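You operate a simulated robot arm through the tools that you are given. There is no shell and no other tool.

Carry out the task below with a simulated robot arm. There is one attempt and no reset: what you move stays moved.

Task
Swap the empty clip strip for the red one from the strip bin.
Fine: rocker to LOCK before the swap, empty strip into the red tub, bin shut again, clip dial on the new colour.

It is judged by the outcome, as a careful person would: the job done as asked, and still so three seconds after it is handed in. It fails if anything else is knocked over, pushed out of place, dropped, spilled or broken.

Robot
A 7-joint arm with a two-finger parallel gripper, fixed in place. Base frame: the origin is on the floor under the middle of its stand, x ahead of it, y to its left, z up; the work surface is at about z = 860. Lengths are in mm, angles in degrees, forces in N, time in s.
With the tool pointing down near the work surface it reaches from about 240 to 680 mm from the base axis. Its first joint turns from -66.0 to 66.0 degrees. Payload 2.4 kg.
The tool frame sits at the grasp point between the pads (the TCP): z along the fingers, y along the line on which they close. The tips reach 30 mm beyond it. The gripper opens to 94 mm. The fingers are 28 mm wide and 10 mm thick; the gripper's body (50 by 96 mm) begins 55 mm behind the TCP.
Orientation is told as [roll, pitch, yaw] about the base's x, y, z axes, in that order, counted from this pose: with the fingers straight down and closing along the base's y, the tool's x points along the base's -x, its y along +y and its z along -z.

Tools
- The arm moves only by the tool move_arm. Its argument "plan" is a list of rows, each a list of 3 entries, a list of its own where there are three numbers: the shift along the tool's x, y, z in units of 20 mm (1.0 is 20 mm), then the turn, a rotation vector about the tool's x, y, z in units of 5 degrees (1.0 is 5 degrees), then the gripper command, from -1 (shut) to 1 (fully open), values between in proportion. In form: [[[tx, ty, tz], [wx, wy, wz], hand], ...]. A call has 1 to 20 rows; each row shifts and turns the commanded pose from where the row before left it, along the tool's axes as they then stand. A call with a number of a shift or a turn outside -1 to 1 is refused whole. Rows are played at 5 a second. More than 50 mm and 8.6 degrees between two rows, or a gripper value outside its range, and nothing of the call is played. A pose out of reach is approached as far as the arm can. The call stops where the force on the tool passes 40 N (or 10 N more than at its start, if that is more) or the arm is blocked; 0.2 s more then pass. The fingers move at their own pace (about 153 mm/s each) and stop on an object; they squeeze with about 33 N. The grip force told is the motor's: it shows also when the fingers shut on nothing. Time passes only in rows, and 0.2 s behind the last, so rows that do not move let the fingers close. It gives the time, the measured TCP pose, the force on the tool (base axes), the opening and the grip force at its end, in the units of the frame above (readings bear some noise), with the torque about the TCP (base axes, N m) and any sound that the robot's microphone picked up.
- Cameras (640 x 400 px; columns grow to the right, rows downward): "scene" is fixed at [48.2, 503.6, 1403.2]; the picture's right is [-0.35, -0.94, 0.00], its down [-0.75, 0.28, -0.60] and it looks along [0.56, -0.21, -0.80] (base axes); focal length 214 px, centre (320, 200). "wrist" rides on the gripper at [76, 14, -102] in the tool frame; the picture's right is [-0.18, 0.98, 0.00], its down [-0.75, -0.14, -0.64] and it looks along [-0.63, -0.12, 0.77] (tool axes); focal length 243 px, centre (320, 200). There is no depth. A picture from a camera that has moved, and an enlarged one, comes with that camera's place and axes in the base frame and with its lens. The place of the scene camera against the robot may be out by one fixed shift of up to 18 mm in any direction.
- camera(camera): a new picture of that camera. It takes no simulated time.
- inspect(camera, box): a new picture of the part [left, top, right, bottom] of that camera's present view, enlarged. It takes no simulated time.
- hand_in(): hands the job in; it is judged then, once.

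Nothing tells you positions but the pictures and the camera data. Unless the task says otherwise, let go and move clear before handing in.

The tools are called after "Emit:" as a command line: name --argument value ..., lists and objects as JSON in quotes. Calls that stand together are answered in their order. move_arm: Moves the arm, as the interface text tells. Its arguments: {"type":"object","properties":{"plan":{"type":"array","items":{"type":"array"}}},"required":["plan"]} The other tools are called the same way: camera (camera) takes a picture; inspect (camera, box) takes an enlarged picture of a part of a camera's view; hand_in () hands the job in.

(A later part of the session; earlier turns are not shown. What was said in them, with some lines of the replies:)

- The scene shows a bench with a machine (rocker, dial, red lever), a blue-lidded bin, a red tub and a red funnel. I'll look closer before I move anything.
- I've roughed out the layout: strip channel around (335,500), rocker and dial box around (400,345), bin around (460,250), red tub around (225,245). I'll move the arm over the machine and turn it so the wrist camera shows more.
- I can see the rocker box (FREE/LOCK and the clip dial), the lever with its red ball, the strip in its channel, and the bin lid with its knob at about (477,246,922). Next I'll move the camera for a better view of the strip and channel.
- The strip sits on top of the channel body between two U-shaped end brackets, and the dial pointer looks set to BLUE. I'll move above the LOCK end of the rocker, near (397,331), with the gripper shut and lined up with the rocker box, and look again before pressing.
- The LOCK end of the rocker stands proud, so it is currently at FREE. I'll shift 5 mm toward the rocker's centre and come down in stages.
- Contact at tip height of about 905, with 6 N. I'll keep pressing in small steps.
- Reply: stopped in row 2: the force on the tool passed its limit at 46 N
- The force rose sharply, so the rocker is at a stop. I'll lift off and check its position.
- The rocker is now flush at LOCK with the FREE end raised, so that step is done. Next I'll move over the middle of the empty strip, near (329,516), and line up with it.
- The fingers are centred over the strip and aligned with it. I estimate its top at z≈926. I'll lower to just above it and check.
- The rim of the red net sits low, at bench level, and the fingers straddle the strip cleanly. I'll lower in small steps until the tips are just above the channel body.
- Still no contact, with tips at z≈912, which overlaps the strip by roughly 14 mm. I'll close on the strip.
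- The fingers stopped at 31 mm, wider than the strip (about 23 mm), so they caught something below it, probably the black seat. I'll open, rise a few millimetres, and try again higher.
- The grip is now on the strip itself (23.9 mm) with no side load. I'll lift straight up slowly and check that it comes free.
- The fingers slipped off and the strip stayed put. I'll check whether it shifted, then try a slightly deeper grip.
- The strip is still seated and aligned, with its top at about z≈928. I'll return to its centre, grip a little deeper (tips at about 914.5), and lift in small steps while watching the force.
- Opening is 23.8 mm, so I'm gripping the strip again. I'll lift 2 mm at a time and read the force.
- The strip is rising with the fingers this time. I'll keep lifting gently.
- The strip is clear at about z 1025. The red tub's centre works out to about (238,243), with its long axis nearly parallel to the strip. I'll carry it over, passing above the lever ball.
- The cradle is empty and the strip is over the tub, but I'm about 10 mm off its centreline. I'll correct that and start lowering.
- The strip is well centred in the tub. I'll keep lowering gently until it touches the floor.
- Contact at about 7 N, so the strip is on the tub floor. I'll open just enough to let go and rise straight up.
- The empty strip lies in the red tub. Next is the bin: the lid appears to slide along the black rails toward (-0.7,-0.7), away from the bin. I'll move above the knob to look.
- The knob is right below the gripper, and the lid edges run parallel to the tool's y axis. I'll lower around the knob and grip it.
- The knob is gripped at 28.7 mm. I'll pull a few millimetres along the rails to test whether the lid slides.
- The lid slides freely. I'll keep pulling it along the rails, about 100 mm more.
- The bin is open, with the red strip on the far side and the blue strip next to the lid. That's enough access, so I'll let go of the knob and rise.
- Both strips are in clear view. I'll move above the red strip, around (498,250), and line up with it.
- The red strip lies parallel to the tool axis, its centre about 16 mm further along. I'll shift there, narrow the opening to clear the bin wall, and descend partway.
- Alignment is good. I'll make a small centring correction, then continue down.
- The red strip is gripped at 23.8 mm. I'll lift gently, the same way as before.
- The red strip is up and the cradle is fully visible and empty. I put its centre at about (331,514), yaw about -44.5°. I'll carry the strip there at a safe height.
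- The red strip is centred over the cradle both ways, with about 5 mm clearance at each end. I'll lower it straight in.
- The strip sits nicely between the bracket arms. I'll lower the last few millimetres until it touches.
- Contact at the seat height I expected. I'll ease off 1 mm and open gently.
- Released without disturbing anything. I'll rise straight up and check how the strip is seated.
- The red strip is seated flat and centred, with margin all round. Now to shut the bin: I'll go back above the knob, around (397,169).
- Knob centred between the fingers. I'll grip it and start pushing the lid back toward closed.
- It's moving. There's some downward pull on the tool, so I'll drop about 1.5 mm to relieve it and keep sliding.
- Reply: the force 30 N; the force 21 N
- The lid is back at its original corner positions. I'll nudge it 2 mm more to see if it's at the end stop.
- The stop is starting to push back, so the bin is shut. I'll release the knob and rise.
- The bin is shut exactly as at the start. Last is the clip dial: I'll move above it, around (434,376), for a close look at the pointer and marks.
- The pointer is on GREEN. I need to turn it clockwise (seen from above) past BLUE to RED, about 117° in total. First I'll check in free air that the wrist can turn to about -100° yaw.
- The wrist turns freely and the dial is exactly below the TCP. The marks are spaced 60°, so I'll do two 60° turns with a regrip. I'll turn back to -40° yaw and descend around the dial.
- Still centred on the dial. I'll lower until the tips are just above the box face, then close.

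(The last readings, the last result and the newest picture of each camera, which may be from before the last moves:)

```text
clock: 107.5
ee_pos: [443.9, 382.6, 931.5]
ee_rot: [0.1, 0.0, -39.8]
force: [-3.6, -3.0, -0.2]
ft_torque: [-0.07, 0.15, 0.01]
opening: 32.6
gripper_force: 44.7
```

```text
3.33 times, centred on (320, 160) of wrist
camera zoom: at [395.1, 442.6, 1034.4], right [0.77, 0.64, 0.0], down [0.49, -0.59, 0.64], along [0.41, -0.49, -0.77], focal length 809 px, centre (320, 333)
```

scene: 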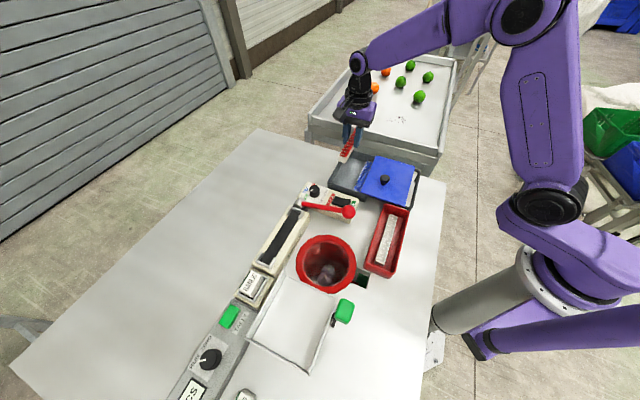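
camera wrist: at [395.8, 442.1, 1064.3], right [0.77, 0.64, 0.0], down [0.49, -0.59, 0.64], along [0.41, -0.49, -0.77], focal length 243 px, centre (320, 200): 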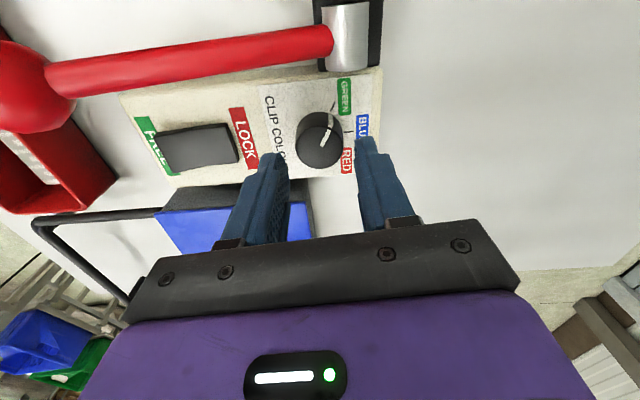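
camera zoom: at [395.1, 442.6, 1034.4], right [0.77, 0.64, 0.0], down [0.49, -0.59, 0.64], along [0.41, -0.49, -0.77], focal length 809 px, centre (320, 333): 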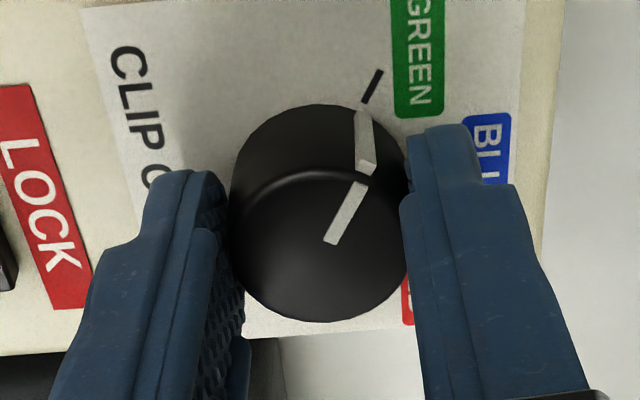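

The dial is gripped at 32.6 mm. I'll turn the first few degrees and check that it follows.

Emit:
move_arm --plan '[[[0, 0, 0], [0, 0, 0.5], -1], [[0, 0, 0], [0, 0, 0.5], -1], [[0, 0, 0], [0, 0, 0.5], -1], [[0, 0, 0], [0, 0, 0.5], -1]]'

Emit:
inspect --camera "wrist" --box '[240, 100, 400, 220]'

```text
clock: 108.5
ee_pos: [445.3, 383.4, 930.9]
ee_rot: [0.1, 0.0, -49.9]
force: [-4.9, -2.9, 0.6]
ft_torque: [-0.19, 0.12, -0.01]
opening: 32.4
gripper_force: 44.8
```

```text
3.33 times, centred on (320, 160) of wrist
camera zoom: at [406.2, 450.3, 1034.4], right [0.87, 0.49, 0.0], down [0.38, -0.67, 0.64], along [0.32, -0.56, -0.77], focal length 809 px, centre (320, 333)
```

zoom: 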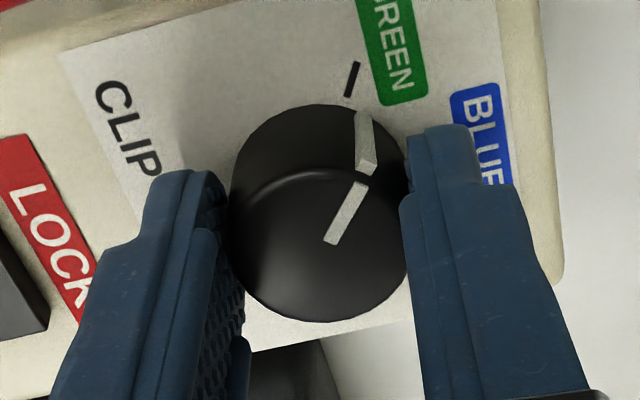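

The dial turns with the gripper. I'll continue the rest of the first 60°.

Emit:
move_arm --plan '[[[0, 0, 0], [0, 0, 0.8], -1], [[0, 0, 0], [0, 0, 0.8], -1], [[0, 0, 0], [0, 0, 0.8], -1], [[0, 0, 0], [0, 0, 0.8], -1], [[0, 0, 0], [0, 0, 0.8], -1], [[0, 0, 0], [0, 0, 0.8], -1], [[0, 0, 0], [0, 0, 0.8], -1], [[0, 0, 0], [0, 0, 0.8], -1], [[0, 0, 0], [0, 0, 0.8], -1], [[0, 0, 0], [0, 0, 0.8], -1], [[0, 0, 0], [0, 0, 0.8], -1], [[0, 0, 0], [0, 0, 0.8], -1], [[0, 0, 0], [0, 0, 0.4], -1]]'

Emit:
inspect --camera "wrist" --box '[240, 100, 400, 220]'

Emit:
inspect --camera "scene" --box '[280, 150, 380, 220]'

```text
clock: 111.3
ee_pos: [446.6, 381.5, 929.9]
ee_rot: [0.1, 0.3, -99.9]
force: [1.5, 1.7, -3.0]
ft_torque: [-0.4, 0.05, 0.03]
opening: 32.5
gripper_force: 45.2
```

```text
3.33 times, centred on (320, 160) of wrist
camera zoom: at [472.1, 455.5, 1034.7], right [0.94, -0.35, 0.0], down [-0.27, -0.72, 0.64], along [-0.22, -0.6, -0.77], focal length 809 px, centre (320, 333)
```

zoom: 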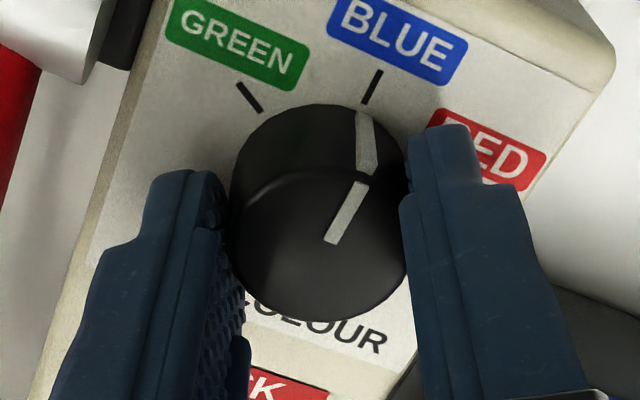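

```text
5.71 times, centred on (330, 185) of scene
camera zoom: at [48.3, 503.6, 1403.2], right [-0.35, -0.94, 0.0], down [-0.75, 0.28, -0.6], along [0.56, -0.21, -0.8], focal length 1226 px, centre (263, 286)
```

zoom: 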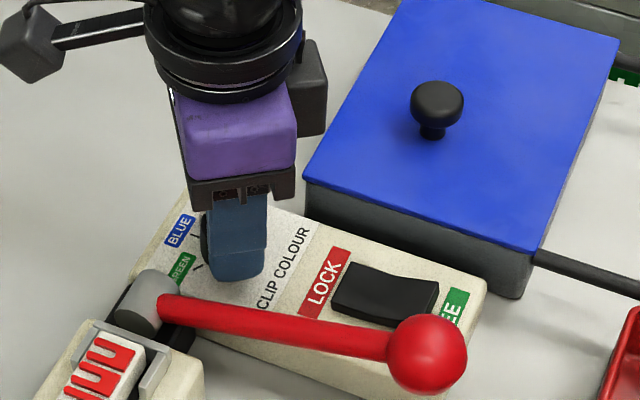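

The pointer is on BLUE. I'll open, swing the wrist back to about 0° yaw around the dial, and regrip for the second 60°.

Emit:
move_arm --plan '[[[0, 0, 0], [0, 0, 0], -0.2], [[0, 0, 0], [0, 0, 0], -0.08], [[0, 0, 0], [0, 0, 0], -0.08]]'

Emit:
inspect --camera "wrist" --box '[240, 100, 400, 220]'

```text
clock: 112.1
ee_pos: [445.8, 382.9, 931.0]
ee_rot: [0.2, 0.1, -99.8]
force: [-0.2, 1.0, 0.1]
ft_torque: [0.03, 0.0, -0.02]
opening: 43.2
gripper_force: 0.1
```

```text
3.33 times, centred on (320, 160) of wrist
camera zoom: at [471.7, 455.5, 1034.5], right [0.94, -0.35, 0.0], down [-0.27, -0.72, 0.64], along [-0.22, -0.6, -0.77], focal length 809 px, centre (320, 333)
```

zoom: 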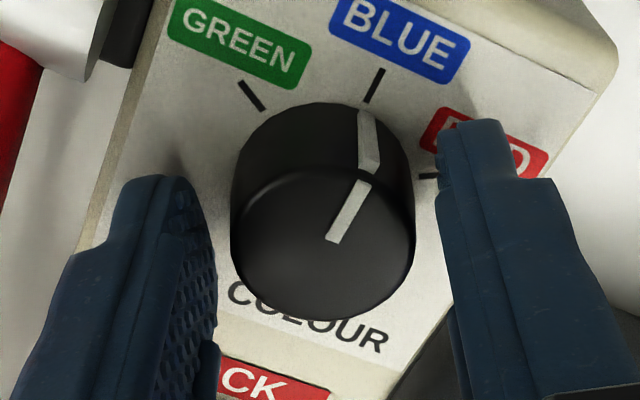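

Emit:
move_arm --plan '[[[0, 0, 0], [0, 0, -1], -0.08], [[0, 0, 0], [0, 0, -1], -0.08], [[0, 0, 0], [0, 0, -1], -0.08], [[0, 0, 0], [0, 0, -1], -0.08], [[0, 0, 0], [0, 0, -1], -0.08], [[0, 0, 0], [0, 0, -1], -0.08], [[0, 0, 0], [0, 0, -1], -0.08], [[0, 0, 0], [0, 0, -1], -0.08], [[0, 0, 0], [0, 0, -1], -0.08], [[0, 0, 0], [0, 0, -1], -0.08], [[0, 0, 0], [0, 0, -1], -0.08], [[0, 0, 0], [0, 0, -1], -0.08], [[0, 0, 0], [0, 0, -1], -0.08], [[0, 0, 0], [0, 0, -1], -0.08], [[0, 0, 0], [0, 0, -1], -0.08], [[0, 0, 0], [0, 0, -1], -0.08], [[0, 0, 0], [0, 0, -1], -0.08], [[0, 0, 0], [0, 0, -1], -0.08], [[0, 0, 0], [0, 0, -1], -0.08], [[0, 0, 0], [0, 0, -1], -0.08]]'

Emit:
inspect --camera "wrist" --box '[240, 100, 400, 220]'

```text
clock: 116.3
ee_pos: [445.8, 383.1, 932.0]
ee_rot: [0.1, -0.1, 0.3]
force: [-0.3, 1.1, -0.4]
ft_torque: [0.01, -0.02, -0.01]
opening: 43.4
gripper_force: 0.1
```

```text
3.33 times, centred on (320, 160) of wrist
camera zoom: at [368.9, 396.7, 1034.4], right [0.18, 0.98, 0.0], down [0.75, -0.14, 0.64], along [0.63, -0.11, -0.77], focal length 809 px, centre (320, 333)
```

zoom: 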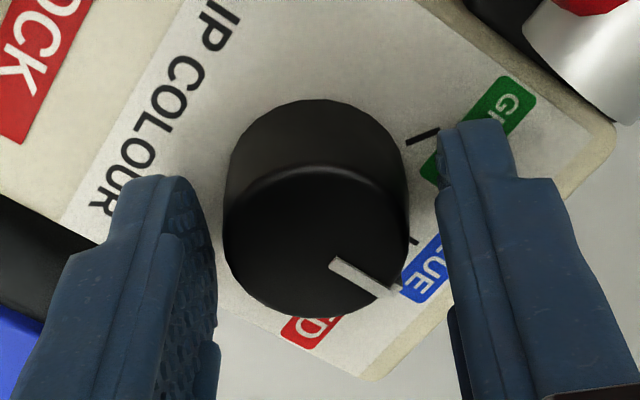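

Emit:
move_arm --plan '[[[0, -0.03, 0], [0, 0, 0], -0.3], [[0, 0, 0], [0, 0, 0], -1], [[0, 0, 0], [0, 0, 0], -1], [[0, 0, 0], [0, 0, 0.5], -1], [[0, 0, 0], [0, 0, 0.8], -1], [[0, 0, 0], [0, 0, 0.8], -1], [[0, 0, 0], [0, 0, 0.8], -1], [[0, 0, 0], [0, 0, 0.8], -1], [[0, 0, 0], [0, 0, 0.8], -1], [[0, 0, 0], [0, 0, 0.8], -1], [[0, 0, 0], [0, 0, 0.8], -1], [[0, 0, 0], [0, 0, 0.8], -1], [[0, 0, 0], [0, 0, 0.8], -1], [[0, 0, 0], [0, 0, 0.8], -1], [[0, 0, 0], [0, 0, 0.8], -1], [[0, 0, 0], [0, 0, 0.8], -1], [[0, 0, 0], [0, 0, 0.8], -1], [[0, 0, 0], [0, 0, 0.5], -1]]'

Emit:
inspect --camera "wrist" --box '[240, 100, 400, 220]'

```text
clock: 120.1
ee_pos: [445.3, 380.8, 930.7]
ee_rot: [0.2, 0.0, -56.8]
force: [2.0, -5.0, 2.7]
ft_torque: [-0.37, -0.21, 0.0]
opening: 32.9
gripper_force: 45.0
```

```text
3.33 times, centred on (320, 160) of wrist
camera zoom: at [415.4, 453.6, 1034.5], right [0.92, 0.38, 0.0], down [0.29, -0.71, 0.64], along [0.25, -0.59, -0.77], focal length 809 px, centre (320, 333)
```

zoom: 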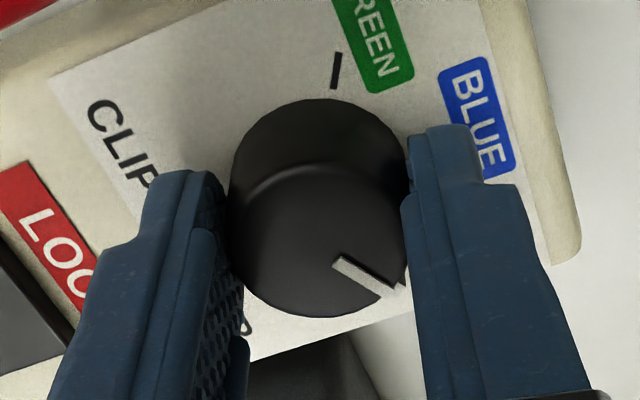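

Turned 57° so far. I'll add the last 3°, then open and lift to look.

Emit:
move_arm --plan '[[[0, 0, 0], [0, 0, 0.3], -1], [[0, 0, 0], [0, 0, 0.3], -1], [[0, 0, 0], [0, 0, 0], -1], [[0, 0, 0], [0, 0, 0], -0.2], [[0, 0, 0], [0, 0, 0], -0.08], [[0, 0, -0.5], [0, 0, 0], -0.08], [[0, 0, -1], [0, 0, 0], -0.08], [[0, 0, -1], [0, 0, 0], -0.08], [[0, 0, -1], [0, 0, 0], -0.08], [[0, 0, -1], [0, 0, 0], -0.08], [[0, 0, -1], [0, 0, 0], -0.08], [[0, 0, 0], [0, 0, 1], -0.08], [[0, 0, 0], [0, 0, 1], -0.08], [[0, 0, 0], [0, 0, 1], -0.08], [[0, 0, 0], [0, 0, 1], -0.08], [[0, 0, 0], [0, 0, 1], -0.08], [[0, 0, 0], [0, 0, 1], -0.08], [[0, 0, 0], [0, 0, 1], -0.08], [[0, 0, 0], [0, 0, 1], -0.08]]'

Emit:
inspect --camera "wrist" --box '[260, 60, 380, 140]'

Emit:
inspect --camera "scene" --box '[296, 176, 344, 206]'

```text
clock: 124.1
ee_pos: [445.8, 381.5, 1039.7]
ee_rot: [0.1, 0.2, -99.9]
force: [0.8, 0.0, 0.7]
ft_torque: [-0.01, -0.06, 0.01]
opening: 43.2
gripper_force: 0.1
```

```text
5.00 times, centred on (320, 100) of wrist
camera zoom: at [472.0, 455.1, 1144.4], right [0.94, -0.35, 0.0], down [-0.27, -0.72, 0.64], along [-0.22, -0.6, -0.77], focal length 1213 px, centre (320, 700)
```

zoom: 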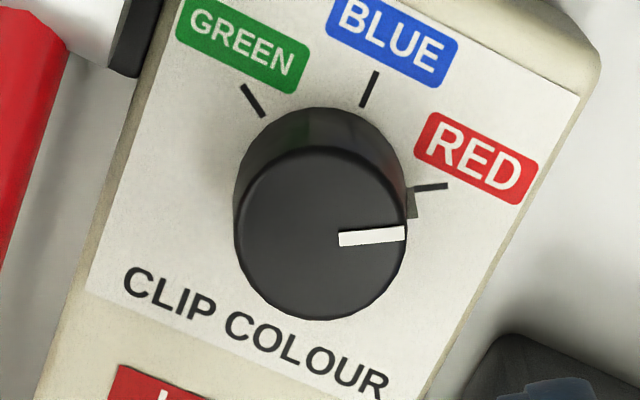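

```text
13.33 times, centred on (320, 191) of scene
camera zoom: at [48.2, 503.6, 1403.2], right [-0.35, -0.94, 0.0], down [-0.75, 0.28, -0.6], along [0.56, -0.21, -0.8], focal length 2860 px, centre (320, 320)
```

zoom: 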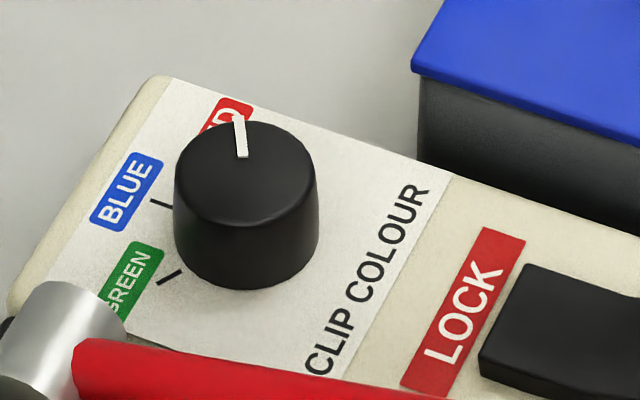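

The pointer is lined up with the RED mark. I'll raise the arm clear and do a final check of everything.

Emit:
move_arm --plan '[[[0, 0, -1], [0, 0, -1], 0], [[0, 0, -1], [0, 0, -1], 0], [[0, 0, -1], [0, 0, -1], 0], [[0, 0, -1], [0, 0, -1], 0], [[0, 0, -1], [0, 0, -1], 0], [[0, 0, -1], [0, 0, -1], 0], [[0, 0, -1], [0, 0, -1], 0], [[0, 0, -0.5], [0, 0, -1], 0], [[0, 0, 0], [0, 0, -1], 0], [[0, 0, 0], [0, 0, -1], 0], [[0, 0, 0], [0, 0, -1], 0], [[0, 0, 0], [0, 0, -1], 0], [[0, 0, 0], [0, 0, -1], 0], [[0, 0, 0], [0, 0, -1], 0], [[0, 0, 0], [0, 0, -1], 0], [[0, 0, 0], [0, 0, -1], 0], [[0, 0, 0], [0, 0, -1], 0], [[0, 0, 0], [0, 0, -1], 0], [[0, 0, 0], [0, 0, -1], 0], [[0, 0, 0], [0, 0, -1], 0]]'

Emit:
move_arm --plan '[[[0.8, -0.8, 0], [0, 0, 0], 0], [[0.8, -0.8, 0], [0, 0, 0], 0], [[0.8, -0.8, 0], [0, 0, 0], 0], [[0.8, -0.8, 0], [0, 0, 0], 0], [[0.8, -0.8, 0], [0, 0, 0], 0], [[0.8, -0.8, 0], [0, 0, 0], 0], [[0.8, -0.8, 0], [0, 0, 0], 0], [[0.8, -0.8, 0], [0, 0, 0], 0]]'

Emit:
camera --camera "scene"

Emit:
inspect --camera "scene" --box '[280, 130, 440, 230]'

Emit:
inspect --camera "scene" --box '[220, 190, 420, 315]'

Emit:
camera --camera "wrist"

```text
clock: 128.3
ee_pos: [444.9, 380.6, 1191.0]
ee_rot: [0.1, -0.1, 0.4]
force: [-0.5, -0.3, -0.5]
ft_torque: [0.01, 0.0, 0.03]
opening: 47.1
gripper_force: 0.0
```

```text
clock: 130.1
ee_pos: [318.0, 253.9, 1189.0]
ee_rot: [0.1, -0.2, 0.2]
force: [0.2, -0.2, -0.2]
ft_torque: [-0.01, 0.0, 0.0]
opening: 46.8
gripper_force: 0.0
```

```text
taken
```

scene: 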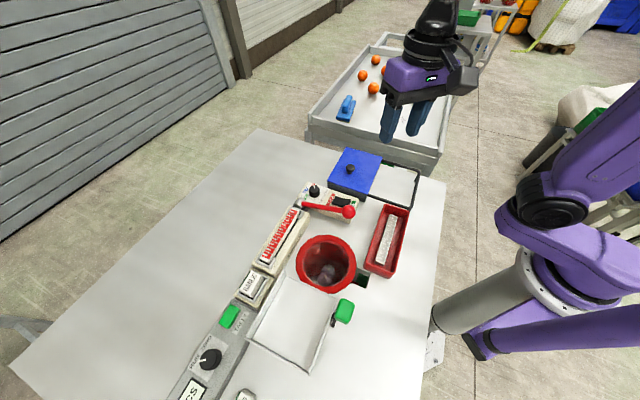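

```text
4.00 times, centred on (360, 180) of scene
camera zoom: at [48.2, 503.6, 1403.2], right [-0.35, -0.94, 0.0], down [-0.75, 0.28, -0.6], along [0.56, -0.21, -0.8], focal length 858 px, centre (160, 280)
```

zoom: 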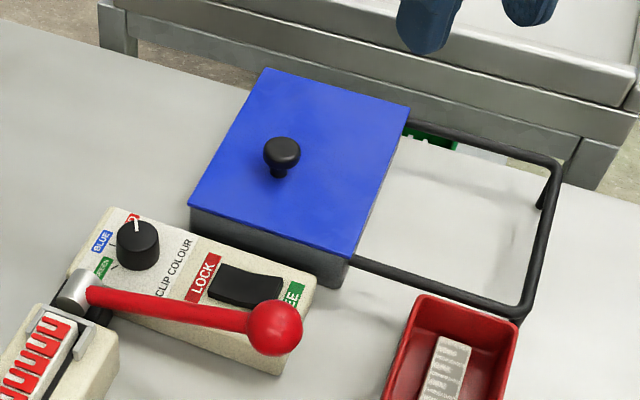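

```text
3.20 times, centred on (320, 252) of scene
camera zoom: at [48.2, 503.6, 1403.2], right [-0.35, -0.94, 0.0], down [-0.75, 0.28, -0.6], along [0.56, -0.21, -0.8], focal length 686 px, centre (320, 32)
```

zoom: 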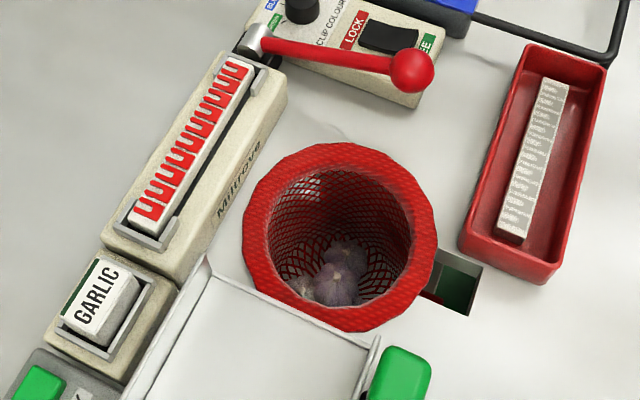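

```text
taken
camera wrist: at [240.8, 267.5, 1292.9], right [0.18, 0.98, 0.0], down [0.75, -0.14, 0.64], along [0.63, -0.11, -0.77], focal length 243 px, centre (320, 200)
```

wrist: 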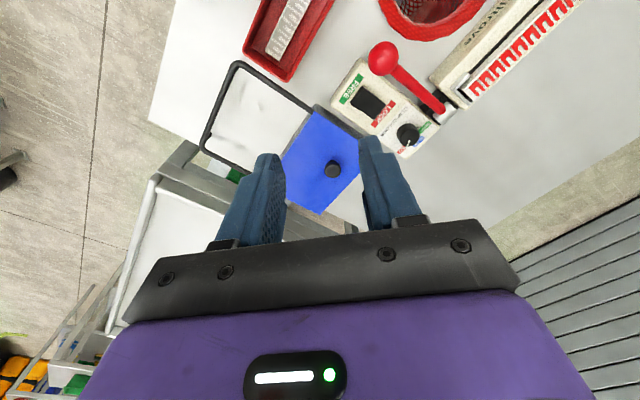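

Emit:
inspect --camera "scene" --box '[290, 176, 362, 221]'

Emit:
inspect --camera "scene" --box '[245, 195, 325, 275]'

Emit:
inspect --camera "wrist" --box '[320, 40, 480, 160]'

```text
8.89 times, centred on (326, 198) of scene
camera zoom: at [48.2, 503.6, 1403.2], right [-0.35, -0.94, 0.0], down [-0.75, 0.28, -0.6], along [0.56, -0.21, -0.8], focal length 1906 px, centre (267, 213)
```

zoom: 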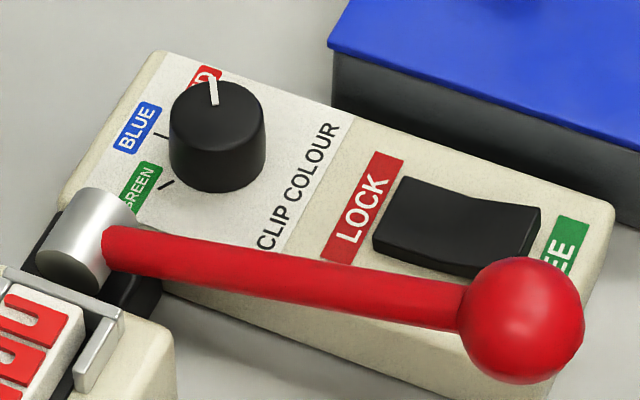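

```text
5.00 times, centred on (285, 235) of scene
camera zoom: at [48.2, 503.6, 1403.2], right [-0.35, -0.94, 0.0], down [-0.75, 0.28, -0.6], along [0.56, -0.21, -0.8], focal length 1072 px, centre (495, 25)
```

zoom: 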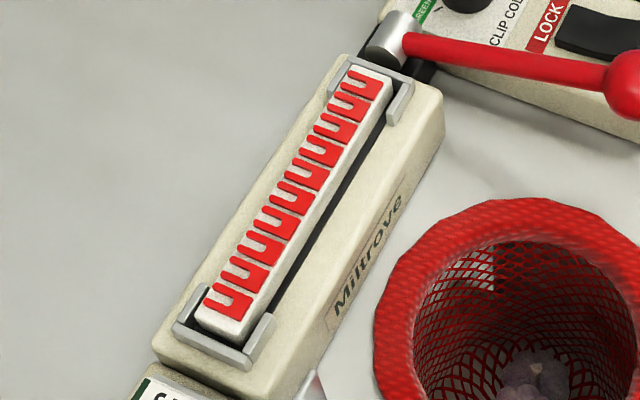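

```text
3.33 times, centred on (400, 100) of wrist
camera zoom: at [240.8, 267.5, 1292.9], right [0.18, 0.98, 0.0], down [0.75, -0.14, 0.64], along [0.63, -0.11, -0.77], focal length 809 px, centre (53, 533)
```

zoom: 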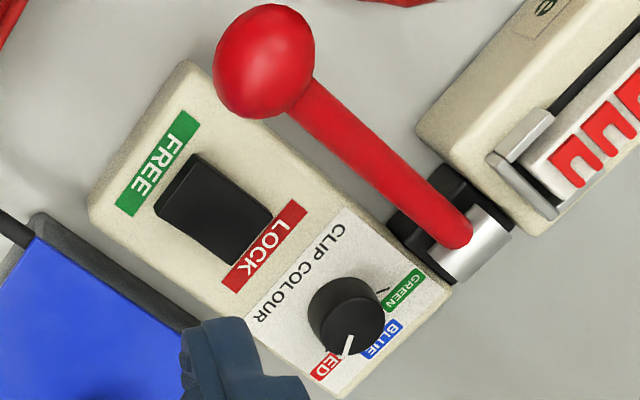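

Everything checks out: the rocker is at LOCK, the red strip is seated in the cradle, the empty strip is in the red tub, the bin is shut and the dial is on RED. The arm is clear with nothing held, so I'm handing in.

Emit:
hand_in

```text
The job is handed in.
```

I've swapped the clip strip and handed the job in. I checked each item below in the final pictures; the hand-in returned no verdict.

- **Rocker:** it was on FREE. I pressed it to LOCK before touching the strip, and it was still on LOCK at the end.
- **Empty strip:** it's lying flat in the red tub. My first grip slipped off while the strip was still in its holder; the second, slightly deeper grip held.
- **Red strip:** it's seated flat and centred between the end brackets of the holder.
- **Strip bin:** the lid is slid shut, back where it was at the start.
- **Clip dial:** I turned it from GREEN to RED, and the pointer lines up with the RED mark.

In the final pictures nothing else looked moved or knocked over. The arm is raised clear with the gripper empty.
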